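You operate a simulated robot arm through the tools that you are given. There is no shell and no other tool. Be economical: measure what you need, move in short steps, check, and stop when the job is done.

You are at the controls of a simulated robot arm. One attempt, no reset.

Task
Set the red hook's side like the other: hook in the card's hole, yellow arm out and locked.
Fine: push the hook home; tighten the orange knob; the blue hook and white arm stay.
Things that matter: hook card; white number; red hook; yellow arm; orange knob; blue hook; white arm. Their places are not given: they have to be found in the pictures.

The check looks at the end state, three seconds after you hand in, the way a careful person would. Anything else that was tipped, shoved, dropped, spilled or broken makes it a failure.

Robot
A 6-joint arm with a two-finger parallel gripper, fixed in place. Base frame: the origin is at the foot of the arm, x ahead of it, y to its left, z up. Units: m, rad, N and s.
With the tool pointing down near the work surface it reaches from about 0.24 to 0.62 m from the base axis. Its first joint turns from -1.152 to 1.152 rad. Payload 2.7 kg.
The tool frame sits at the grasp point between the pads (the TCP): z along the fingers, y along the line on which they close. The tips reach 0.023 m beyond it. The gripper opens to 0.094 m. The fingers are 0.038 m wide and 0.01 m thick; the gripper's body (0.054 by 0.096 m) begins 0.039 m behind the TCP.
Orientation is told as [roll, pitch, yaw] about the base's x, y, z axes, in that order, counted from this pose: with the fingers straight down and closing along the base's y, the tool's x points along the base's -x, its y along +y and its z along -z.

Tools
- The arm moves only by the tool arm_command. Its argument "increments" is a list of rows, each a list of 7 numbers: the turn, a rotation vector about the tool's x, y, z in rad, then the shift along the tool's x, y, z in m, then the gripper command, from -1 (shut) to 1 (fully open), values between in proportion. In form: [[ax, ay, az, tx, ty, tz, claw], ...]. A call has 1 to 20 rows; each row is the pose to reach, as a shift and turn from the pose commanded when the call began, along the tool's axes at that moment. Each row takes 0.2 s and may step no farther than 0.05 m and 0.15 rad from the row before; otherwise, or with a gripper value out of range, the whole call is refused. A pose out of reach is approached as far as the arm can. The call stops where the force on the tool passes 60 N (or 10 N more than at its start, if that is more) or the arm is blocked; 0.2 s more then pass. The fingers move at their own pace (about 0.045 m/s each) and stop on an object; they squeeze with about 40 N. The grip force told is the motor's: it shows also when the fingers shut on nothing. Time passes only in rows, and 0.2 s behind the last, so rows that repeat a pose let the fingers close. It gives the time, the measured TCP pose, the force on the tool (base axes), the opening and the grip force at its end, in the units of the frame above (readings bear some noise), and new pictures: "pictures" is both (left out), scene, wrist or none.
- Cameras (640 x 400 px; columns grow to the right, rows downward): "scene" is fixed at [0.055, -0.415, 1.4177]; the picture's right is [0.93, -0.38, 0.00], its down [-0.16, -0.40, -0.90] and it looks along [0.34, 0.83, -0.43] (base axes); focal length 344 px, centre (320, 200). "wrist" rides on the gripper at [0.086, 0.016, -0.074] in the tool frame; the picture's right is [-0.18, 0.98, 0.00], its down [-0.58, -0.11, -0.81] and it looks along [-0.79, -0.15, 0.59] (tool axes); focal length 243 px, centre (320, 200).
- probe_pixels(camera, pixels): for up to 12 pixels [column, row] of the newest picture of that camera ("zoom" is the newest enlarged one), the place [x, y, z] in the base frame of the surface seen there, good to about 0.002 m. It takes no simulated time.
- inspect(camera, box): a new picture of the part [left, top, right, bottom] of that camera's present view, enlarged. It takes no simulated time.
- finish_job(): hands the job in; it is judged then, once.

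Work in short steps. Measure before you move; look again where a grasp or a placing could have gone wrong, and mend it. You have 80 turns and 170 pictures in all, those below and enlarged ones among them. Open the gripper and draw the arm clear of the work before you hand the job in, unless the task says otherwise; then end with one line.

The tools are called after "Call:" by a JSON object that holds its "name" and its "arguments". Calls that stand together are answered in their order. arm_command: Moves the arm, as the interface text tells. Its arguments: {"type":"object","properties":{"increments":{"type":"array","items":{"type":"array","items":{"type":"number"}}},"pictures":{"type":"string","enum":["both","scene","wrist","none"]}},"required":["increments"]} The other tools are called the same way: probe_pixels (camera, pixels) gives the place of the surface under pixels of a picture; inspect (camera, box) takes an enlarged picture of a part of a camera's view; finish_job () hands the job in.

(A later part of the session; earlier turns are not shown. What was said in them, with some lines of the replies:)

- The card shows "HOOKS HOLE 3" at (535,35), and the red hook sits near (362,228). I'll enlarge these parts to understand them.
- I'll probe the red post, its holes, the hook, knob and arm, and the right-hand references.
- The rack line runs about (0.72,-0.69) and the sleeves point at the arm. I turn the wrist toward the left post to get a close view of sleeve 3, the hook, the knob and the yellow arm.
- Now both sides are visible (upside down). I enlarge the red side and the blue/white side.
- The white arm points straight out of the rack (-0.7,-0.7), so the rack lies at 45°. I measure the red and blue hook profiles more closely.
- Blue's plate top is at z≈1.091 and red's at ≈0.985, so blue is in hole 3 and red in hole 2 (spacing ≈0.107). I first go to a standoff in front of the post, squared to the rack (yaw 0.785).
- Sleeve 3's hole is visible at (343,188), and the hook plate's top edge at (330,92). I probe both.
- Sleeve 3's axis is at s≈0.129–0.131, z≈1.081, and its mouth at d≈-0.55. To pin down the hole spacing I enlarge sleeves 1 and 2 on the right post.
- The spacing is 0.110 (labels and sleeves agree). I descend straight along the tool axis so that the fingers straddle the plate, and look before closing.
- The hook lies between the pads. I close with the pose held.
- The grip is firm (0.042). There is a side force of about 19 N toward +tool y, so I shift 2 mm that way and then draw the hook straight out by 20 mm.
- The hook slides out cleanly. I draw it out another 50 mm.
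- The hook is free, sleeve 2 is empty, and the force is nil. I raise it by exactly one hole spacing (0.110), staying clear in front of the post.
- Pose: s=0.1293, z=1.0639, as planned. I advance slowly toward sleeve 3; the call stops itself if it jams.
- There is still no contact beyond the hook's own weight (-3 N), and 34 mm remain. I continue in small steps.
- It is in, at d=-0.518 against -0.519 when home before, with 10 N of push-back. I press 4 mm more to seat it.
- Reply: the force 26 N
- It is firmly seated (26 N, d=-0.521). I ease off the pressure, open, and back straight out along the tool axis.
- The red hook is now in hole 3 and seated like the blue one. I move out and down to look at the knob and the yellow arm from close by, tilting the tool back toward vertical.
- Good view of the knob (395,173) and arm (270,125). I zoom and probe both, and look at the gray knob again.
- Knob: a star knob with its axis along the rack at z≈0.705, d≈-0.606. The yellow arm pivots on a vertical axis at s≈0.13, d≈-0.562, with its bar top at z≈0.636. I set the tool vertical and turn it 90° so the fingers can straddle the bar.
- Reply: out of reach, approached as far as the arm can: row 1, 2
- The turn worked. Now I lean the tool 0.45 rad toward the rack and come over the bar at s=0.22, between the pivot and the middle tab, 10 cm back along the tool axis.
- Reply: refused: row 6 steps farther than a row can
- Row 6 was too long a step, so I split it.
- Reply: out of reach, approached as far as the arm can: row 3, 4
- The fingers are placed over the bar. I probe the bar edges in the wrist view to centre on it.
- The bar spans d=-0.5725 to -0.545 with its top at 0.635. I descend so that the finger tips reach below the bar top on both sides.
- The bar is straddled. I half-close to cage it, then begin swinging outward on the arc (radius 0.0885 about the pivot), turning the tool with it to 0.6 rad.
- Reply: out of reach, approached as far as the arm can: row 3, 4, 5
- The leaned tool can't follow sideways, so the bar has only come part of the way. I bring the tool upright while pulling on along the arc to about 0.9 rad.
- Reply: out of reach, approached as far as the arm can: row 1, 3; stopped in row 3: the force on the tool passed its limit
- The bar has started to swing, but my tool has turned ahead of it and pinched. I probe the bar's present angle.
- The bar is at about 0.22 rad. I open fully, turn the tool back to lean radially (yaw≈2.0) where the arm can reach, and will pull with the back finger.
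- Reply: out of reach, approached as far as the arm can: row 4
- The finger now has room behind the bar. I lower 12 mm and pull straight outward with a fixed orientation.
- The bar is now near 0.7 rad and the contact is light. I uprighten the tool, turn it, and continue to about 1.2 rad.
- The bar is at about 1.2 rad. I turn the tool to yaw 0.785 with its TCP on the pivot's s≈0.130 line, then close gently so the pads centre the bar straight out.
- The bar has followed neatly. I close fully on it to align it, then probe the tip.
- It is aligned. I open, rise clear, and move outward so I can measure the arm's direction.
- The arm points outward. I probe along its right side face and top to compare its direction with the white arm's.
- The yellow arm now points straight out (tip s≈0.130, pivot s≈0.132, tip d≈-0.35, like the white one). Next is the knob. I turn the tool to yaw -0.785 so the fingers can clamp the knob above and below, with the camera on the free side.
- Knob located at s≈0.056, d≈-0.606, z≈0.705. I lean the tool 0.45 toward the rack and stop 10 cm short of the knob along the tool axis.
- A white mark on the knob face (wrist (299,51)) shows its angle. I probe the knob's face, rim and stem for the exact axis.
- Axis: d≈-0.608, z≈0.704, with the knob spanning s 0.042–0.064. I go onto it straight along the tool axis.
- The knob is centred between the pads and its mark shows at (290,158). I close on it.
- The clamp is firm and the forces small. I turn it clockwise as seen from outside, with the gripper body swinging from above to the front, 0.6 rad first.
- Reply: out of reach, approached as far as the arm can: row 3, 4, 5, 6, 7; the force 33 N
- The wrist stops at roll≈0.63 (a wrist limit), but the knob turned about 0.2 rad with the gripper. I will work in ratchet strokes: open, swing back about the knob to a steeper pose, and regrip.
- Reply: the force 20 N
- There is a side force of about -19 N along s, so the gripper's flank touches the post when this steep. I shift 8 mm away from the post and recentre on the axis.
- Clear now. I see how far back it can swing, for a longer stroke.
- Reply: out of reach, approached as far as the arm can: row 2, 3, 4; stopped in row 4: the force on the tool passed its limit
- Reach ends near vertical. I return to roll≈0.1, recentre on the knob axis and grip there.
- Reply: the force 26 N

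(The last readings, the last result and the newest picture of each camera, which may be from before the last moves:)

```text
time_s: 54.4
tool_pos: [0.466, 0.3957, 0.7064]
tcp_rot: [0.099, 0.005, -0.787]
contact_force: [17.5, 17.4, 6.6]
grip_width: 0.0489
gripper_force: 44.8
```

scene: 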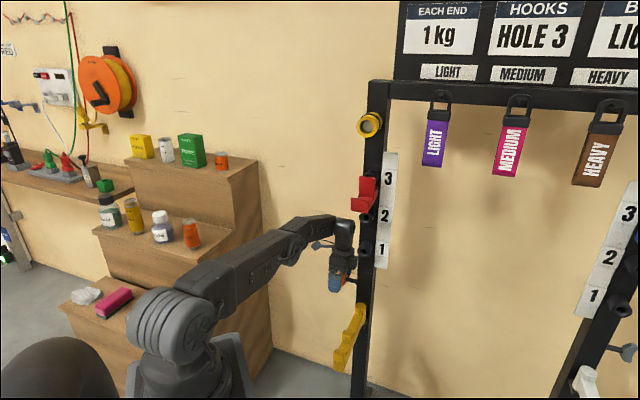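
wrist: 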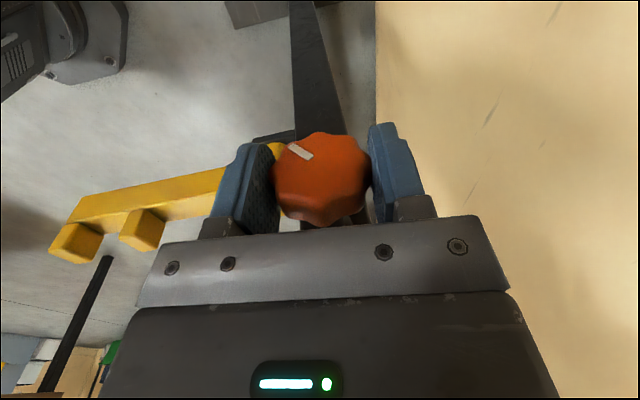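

Gripped. The force says the axis lies about 3 mm further in, so I follow that and turn to roll≈0.58.

Call:
{"name": "arm_command", "arguments": {"increments": [[0, 0, 0, 0, 0.003, 0, -1], [-0.1, 0, 0, 0, 0.003, 0, -1], [-0.2, 0, 0, 0, 0.003, 0, -1], [-0.3, 0, 0, 0, 0.003, 0, -1], [-0.4, 0, 0, 0, 0.003, 0, -1], [-0.48, 0, 0, 0, 0.003, 0, -1], [-0.48, 0, 0, 0, 0.003, 0, -1]], "pictures": "wrist"}}

```text
time_s: 56.0
tool_pos: [0.4638, 0.3952, 0.703]
tcp_rot: [0.564, 0.007, -0.785]
contact_force: [-5.8, -9.2, 6.0]
grip_width: 0.0477
gripper_force: 45.0
```

wrist: 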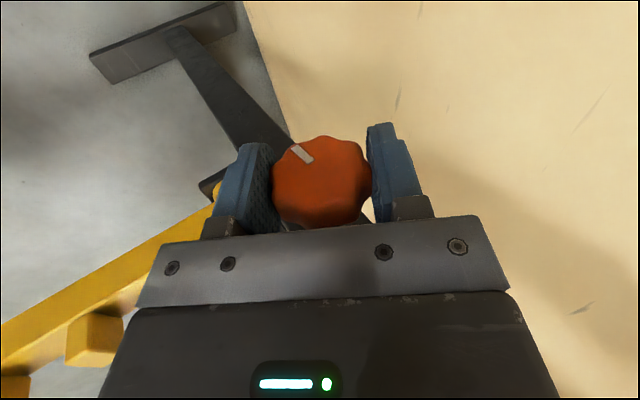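

The knob turned with only slight slip. I do another full ratchet cycle: open, swing back 0.48, close, turn 0.48.

Call:
{"name": "arm_command", "arguments": {"increments": [[0, 0, 0, 0, 0, 0, 0.2], [0, 0, 0, 0, 0, 0, 1], [0.12, 0, 0, 0, 0, 0, 1], [0.24, 0, 0, 0, 0, 0, 1], [0.36, 0, 0, 0, 0, 0, 1], [0.48, 0, 0, 0, 0, 0, 1], [0.48, 0, 0, 0, 0, 0, 0.4], [0.48, 0, 0, 0, 0, 0, 0], [0.48, 0, 0, 0, 0, 0, -0.5], [0.48, 0, 0, 0, 0, 0, -1], [0.48, 0, 0, 0, 0, 0, -1]], "pictures": "wrist"}}

Call:
{"name": "arm_command", "arguments": {"increments": [[-0.1, 0, 0, 0, 0, 0, -1], [-0.2, 0, 0, 0, 0, 0, -1], [-0.3, 0, 0, 0, 0, 0, -1], [-0.4, 0, 0, 0, 0, 0, -1], [-0.5, 0, 0, 0, 0, 0, -1], [-0.5, 0, 0, 0, 0, 0, -1]], "pictures": "wrist"}}

```text
time_s: 58.4
tool_pos: [0.4659, 0.3964, 0.7042]
tcp_rot: [0.083, 0.004, -0.784]
contact_force: [-3.8, -4.2, 1.7]
grip_width: 0.0491
gripper_force: 45.2
```

wrist: 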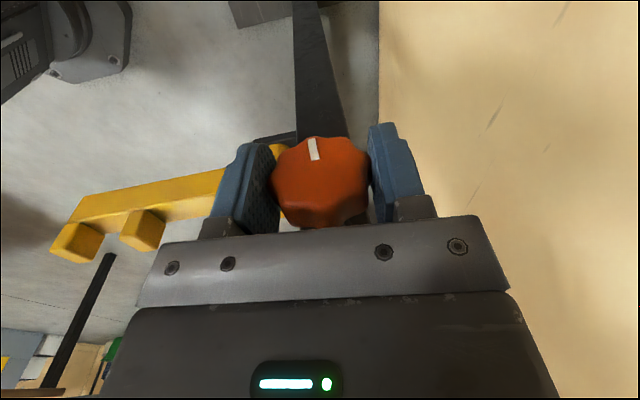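

```text
time_s: 59.8
tool_pos: [0.4656, 0.3953, 0.7011]
tcp_rot: [0.582, 0.005, -0.784]
contact_force: [-5.5, -9.1, -7.8]
grip_width: 0.0479
gripper_force: 45.0
```

wrist: 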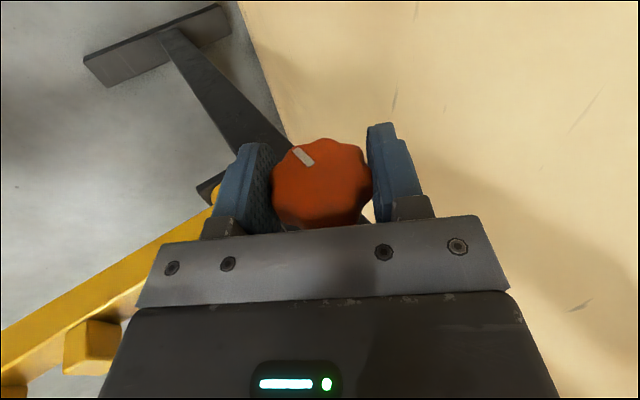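

In stroke 3 the mark stayed put in the world (80°→48° in the gripper frame while the gripper turned 0.5 rad). The knob has turned about 55° in total and seems to resist now. One more cycle confirms whether it has reached its stop.

Call:
{"name": "arm_command", "arguments": {"increments": [[0, 0, 0, 0, 0, 0, 0.2], [0, 0, 0, 0, 0, 0, 1], [0.12, 0, 0, 0, 0, 0, 1], [0.24, 0, 0, 0, 0, 0, 1], [0.3, 0, 0, 0, 0, -0.002, 1], [0.3, 0, 0, 0, 0, -0.002, 0.4], [0.3, 0, 0, 0, 0, -0.002, 0], [0.3, 0, 0, 0, 0, -0.002, -0.5], [0.3, 0, 0, 0, 0, -0.002, -1], [0.3, 0, 0, 0, 0, -0.002, -1]], "pictures": "wrist"}}

Call:
{"name": "arm_command", "arguments": {"increments": [[-0.07, 0, 0, 0, 0, 0, -1], [-0.14, 0, 0, 0, 0, 0, -1], [-0.21, 0, 0, 0, 0, 0, -1], [-0.21, 0, 0, 0, 0, 0, -1]], "pictures": "wrist"}}

```text
time_s: 62.0
tool_pos: [0.4643, 0.3962, 0.704]
tcp_rot: [0.284, 0.005, -0.786]
contact_force: [-1.7, -2.8, 0.5]
grip_width: 0.0499
gripper_force: 45.5
```

wrist: 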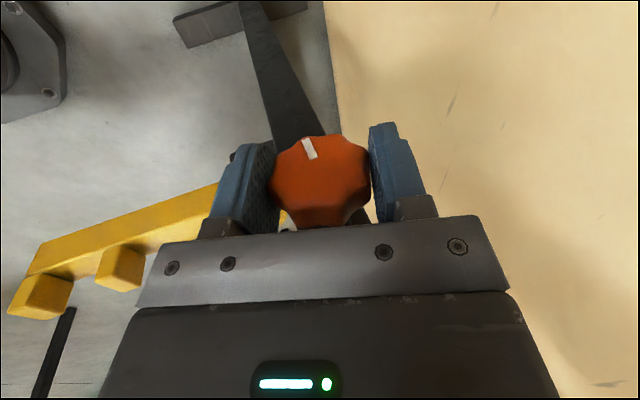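

```text
time_s: 63.0
tool_pos: [0.4642, 0.3964, 0.7055]
tcp_rot: [0.491, 0.006, -0.785]
contact_force: [-9.5, -9.5, -1.1]
grip_width: 0.0489
gripper_force: 44.9
```

wrist: 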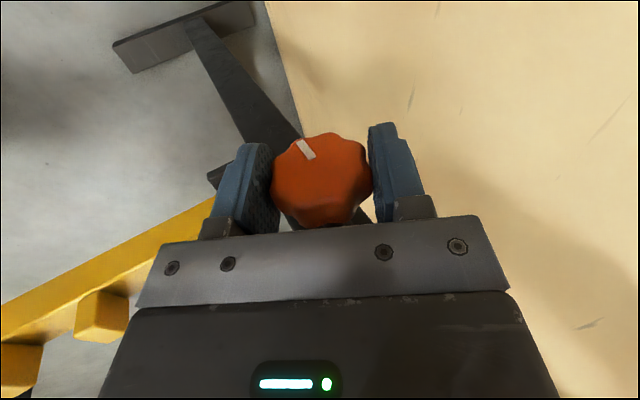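

The mark again stayed still (world ≈80°) while the pads slipped, twice in a row, so the knob is at its tight stop. I release and back off along the tool axis.

Call:
{"name": "arm_command", "arguments": {"increments": [[0, 0, 0, 0, 0, 0, 0.2], [0, 0, 0, 0, 0, 0, 1], [0, 0, 0, 0, 0, 0, 1], [0, 0, 0, 0, 0, -0.04, 1], [0, 0, 0, 0, 0, -0.08, 1], [0, 0, 0, 0, 0, -0.12, 1], [0, 0, 0, 0, 0, -0.12, 1]]}}

Call:
{"name": "inspect", "arguments": {"camera": "wrist", "box": [200, 0, 400, 130]}}

Call:
{"name": "inspect", "arguments": {"camera": "scene", "box": [310, 250, 410, 390]}}

```text
time_s: 64.6
tool_pos: [0.4273, 0.3558, 0.813]
tcp_rot: [0.496, 0.005, -0.785]
contact_force: [0.7, -0.5, -0.2]
grip_width: 0.0939
gripper_force: 0.0
```

scene: 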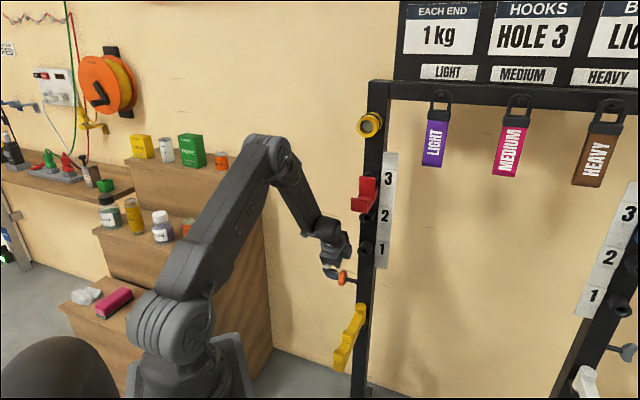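
wrist: 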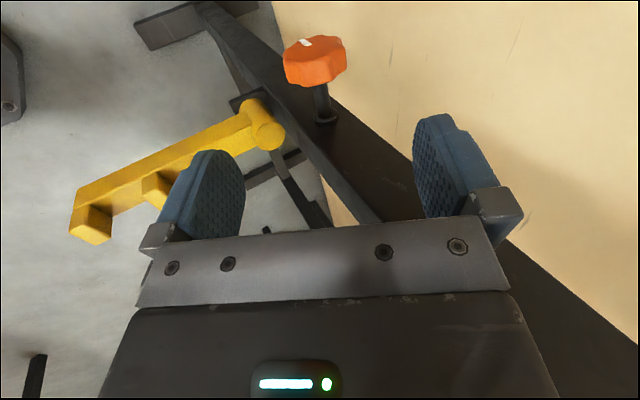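

```text
3.08 times, centred on (300, 65) of wrist
```

zoom: 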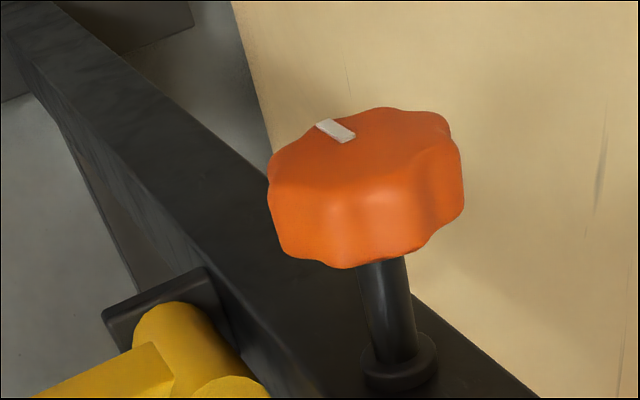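

```text
2.86 times, centred on (360, 320) of scene
```

zoom: 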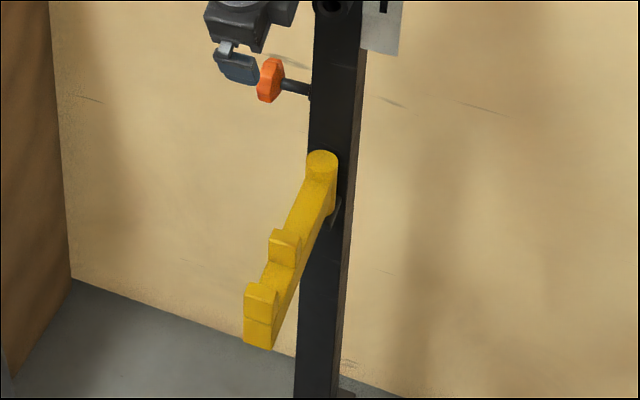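

Call:
{"name": "probe_pixels", "arguments": {"camera": "wrist", "pixels": [[302, 41], [308, 45], [320, 46], [291, 60], [340, 45], [316, 84], [342, 62]]}}

```text
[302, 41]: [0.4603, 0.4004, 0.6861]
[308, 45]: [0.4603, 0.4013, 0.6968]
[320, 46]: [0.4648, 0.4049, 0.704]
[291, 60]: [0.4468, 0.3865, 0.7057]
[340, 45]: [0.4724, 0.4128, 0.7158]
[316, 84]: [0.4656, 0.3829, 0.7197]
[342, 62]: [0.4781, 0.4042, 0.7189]
```

The mark now points straight down; the knob has turned about 60–70° clockwise from its start. To verify the lock, I bring the closed gripper beside the arm's outer end for a very light nudge test.

Call:
{"name": "arm_command", "arguments": {"increments": [[0, 0, 0, 0, -0.031, -0.017, 1], [0.1, 0, 0, 0, -0.062, -0.034, 0.5], [0.2, 0, 0, -0.005, -0.093, -0.05, 0], [0.3, 0, 0, -0.01, -0.124, -0.067, -0.5], [0.4, 0, 0, -0.015, -0.153, -0.083, -1], [0.496, 0, 0, -0.02, -0.153, -0.083, -1], [0.496, 0, 0, -0.02, -0.153, -0.083, -1]], "pictures": "none"}}

Call:
{"name": "arm_command", "arguments": {"increments": [[0, 0, 0, 0, 0, 0.045, -1], [0, 0, 0, 0, 0, 0.09, -1], [0, 0, 0, 0, 0, 0.135, -1], [0, 0, 0, 0, 0, 0.18, -1], [0, 0, 0, 0, 0, 0.18, -1]]}}

```text
time_s: 66.2
tool_pos: [0.3146, 0.2166, 0.8142]
tcp_rot: [0.0, 0.006, -0.785]
contact_force: [-0.6, 0.2, -0.2]
grip_width: 0.0001
gripper_force: 29.4
```

```text
time_s: 67.4
tool_pos: [0.3132, 0.2182, 0.6266]
tcp_rot: [0.001, 0.006, -0.786]
contact_force: [-0.6, -0.1, -0.5]
grip_width: 0.0001
gripper_force: 39.9
```

scene: 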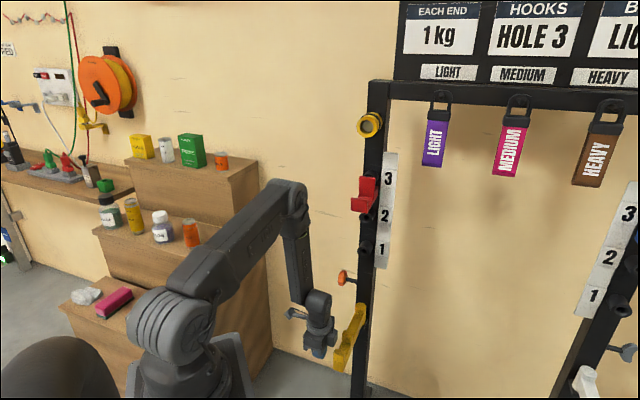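
wrist: 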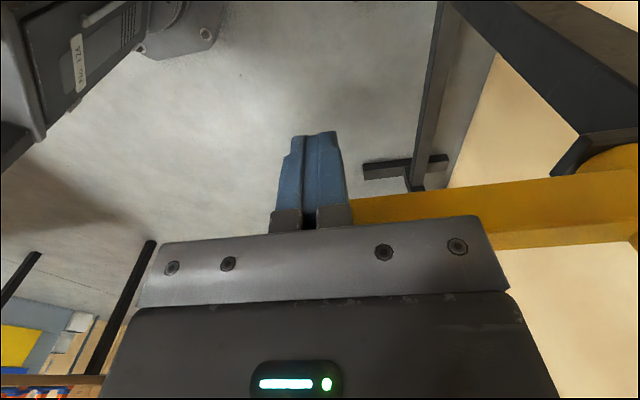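

I nudge toward the arm in small steps, ending about 3 mm past the expected contact at s≈0.0975.

Call:
{"name": "arm_command", "arguments": {"increments": [[0, 0, 0, -0.012, 0, 0, -1], [0, 0, 0, -0.02, 0, 0, -1], [0, 0, 0, -0.026, 0, 0, -1], [0, 0, 0, -0.029, 0, 0, -1], [0, 0, 0, -0.032, 0, 0, -1]], "pictures": "none"}}

```text
time_s: 68.6
tool_pos: [0.3341, 0.1975, 0.6306]
tcp_rot: [-0.006, 0.007, -0.781]
contact_force: [-39.5, 29.5, 16.3]
grip_width: 0.0003
gripper_force: 39.5
```

It resists about 50 N with no yield, in the direction it swung freely before, so it is locked. I back off, rise and withdraw.

Call:
{"name": "arm_command", "arguments": {"increments": [[0, 0, 0, 0.012, 0, 0, -1], [0, 0, 0, 0.035, 0, 0, -0.5], [0, 0, 0, 0.04, 0, -0.04, 0], [0, 0, 0, 0.04, -0.02, -0.08, 0.5], [0, 0, 0, 0.04, -0.04, -0.12, 1], [0, 0, 0, 0.04, -0.06, -0.16, 1], [0, 0, 0, 0.04, -0.06, -0.2, 1], [0, 0, 0, 0.04, -0.06, -0.24, 1], [0, 0, 0, 0.04, -0.06, -0.28, 1], [0, 0, 0, 0.04, -0.06, -0.32, 1], [0, 0, 0, 0.04, -0.06, -0.36, 1], [0, 0, 0, 0.04, -0.06, -0.36, 1]]}}

Call:
{"name": "inspect", "arguments": {"camera": "scene", "box": [310, 160, 430, 390]}}

Call:
{"name": "inspect", "arguments": {"camera": "scene", "box": [540, 160, 640, 400]}}

Call:
{"name": "probe_pixels", "arguments": {"camera": "scene", "pixels": [[339, 362], [346, 364], [361, 308], [346, 345], [365, 185], [357, 208]]}}

```text
time_s: 71.2
tool_pos: [0.2691, 0.1815, 0.9939]
tcp_rot: [-0.001, 0.006, -0.788]
contact_force: [-0.4, -0.8, 1.0]
grip_width: 0.0939
gripper_force: 0.1
```

scene: 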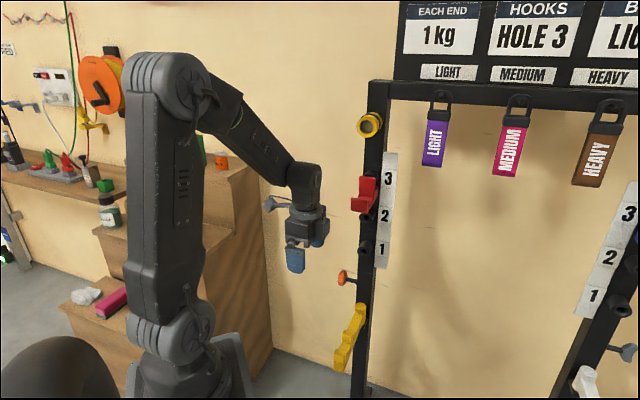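
wrist: 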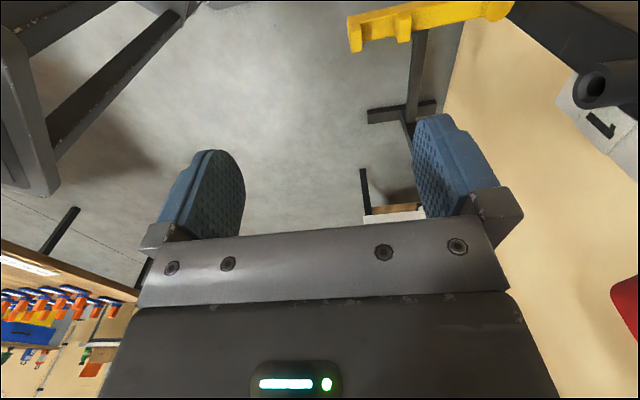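

```text
1.74 times, centred on (370, 275) of scene
```

zoom: 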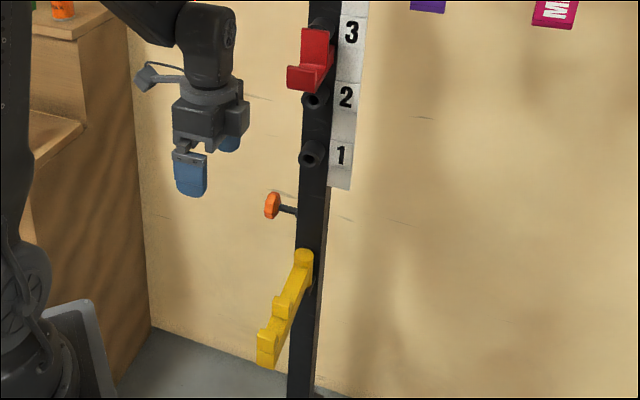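

```text
1.67 times, centred on (590, 280) of scene
```

zoom: 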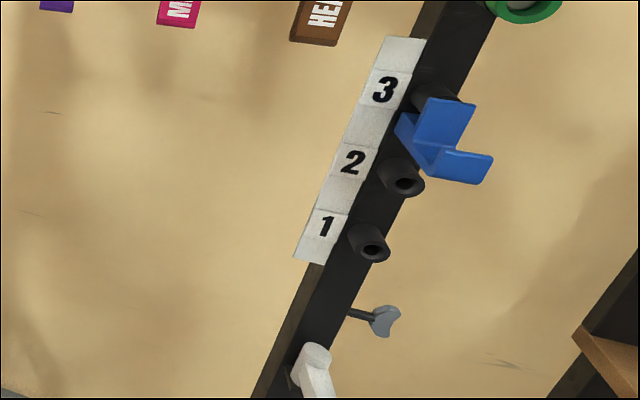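

```text
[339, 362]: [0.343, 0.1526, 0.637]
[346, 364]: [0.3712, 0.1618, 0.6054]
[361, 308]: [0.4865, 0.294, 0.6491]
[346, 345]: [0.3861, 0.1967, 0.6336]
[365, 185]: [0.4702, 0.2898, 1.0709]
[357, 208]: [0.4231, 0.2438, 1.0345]
```

Everything holds: the hook is seated in hole 3 (lip d≈-0.471), the yellow arm is straight out (bar s≈0.134, pivot s≈0.136), the knob is tight, and the blue and white side is untouched. The gripper is open and clear, so I hand in.

Call:
{"name": "finish_job", "arguments": {}}

```text
The job is handed in.
```

The red hook is pushed home in hole 3, and the yellow arm points straight out, held at about 50 N in a push test. The orange knob turned clockwise until the pads slipped on it. I left the blue hook and white arm alone.
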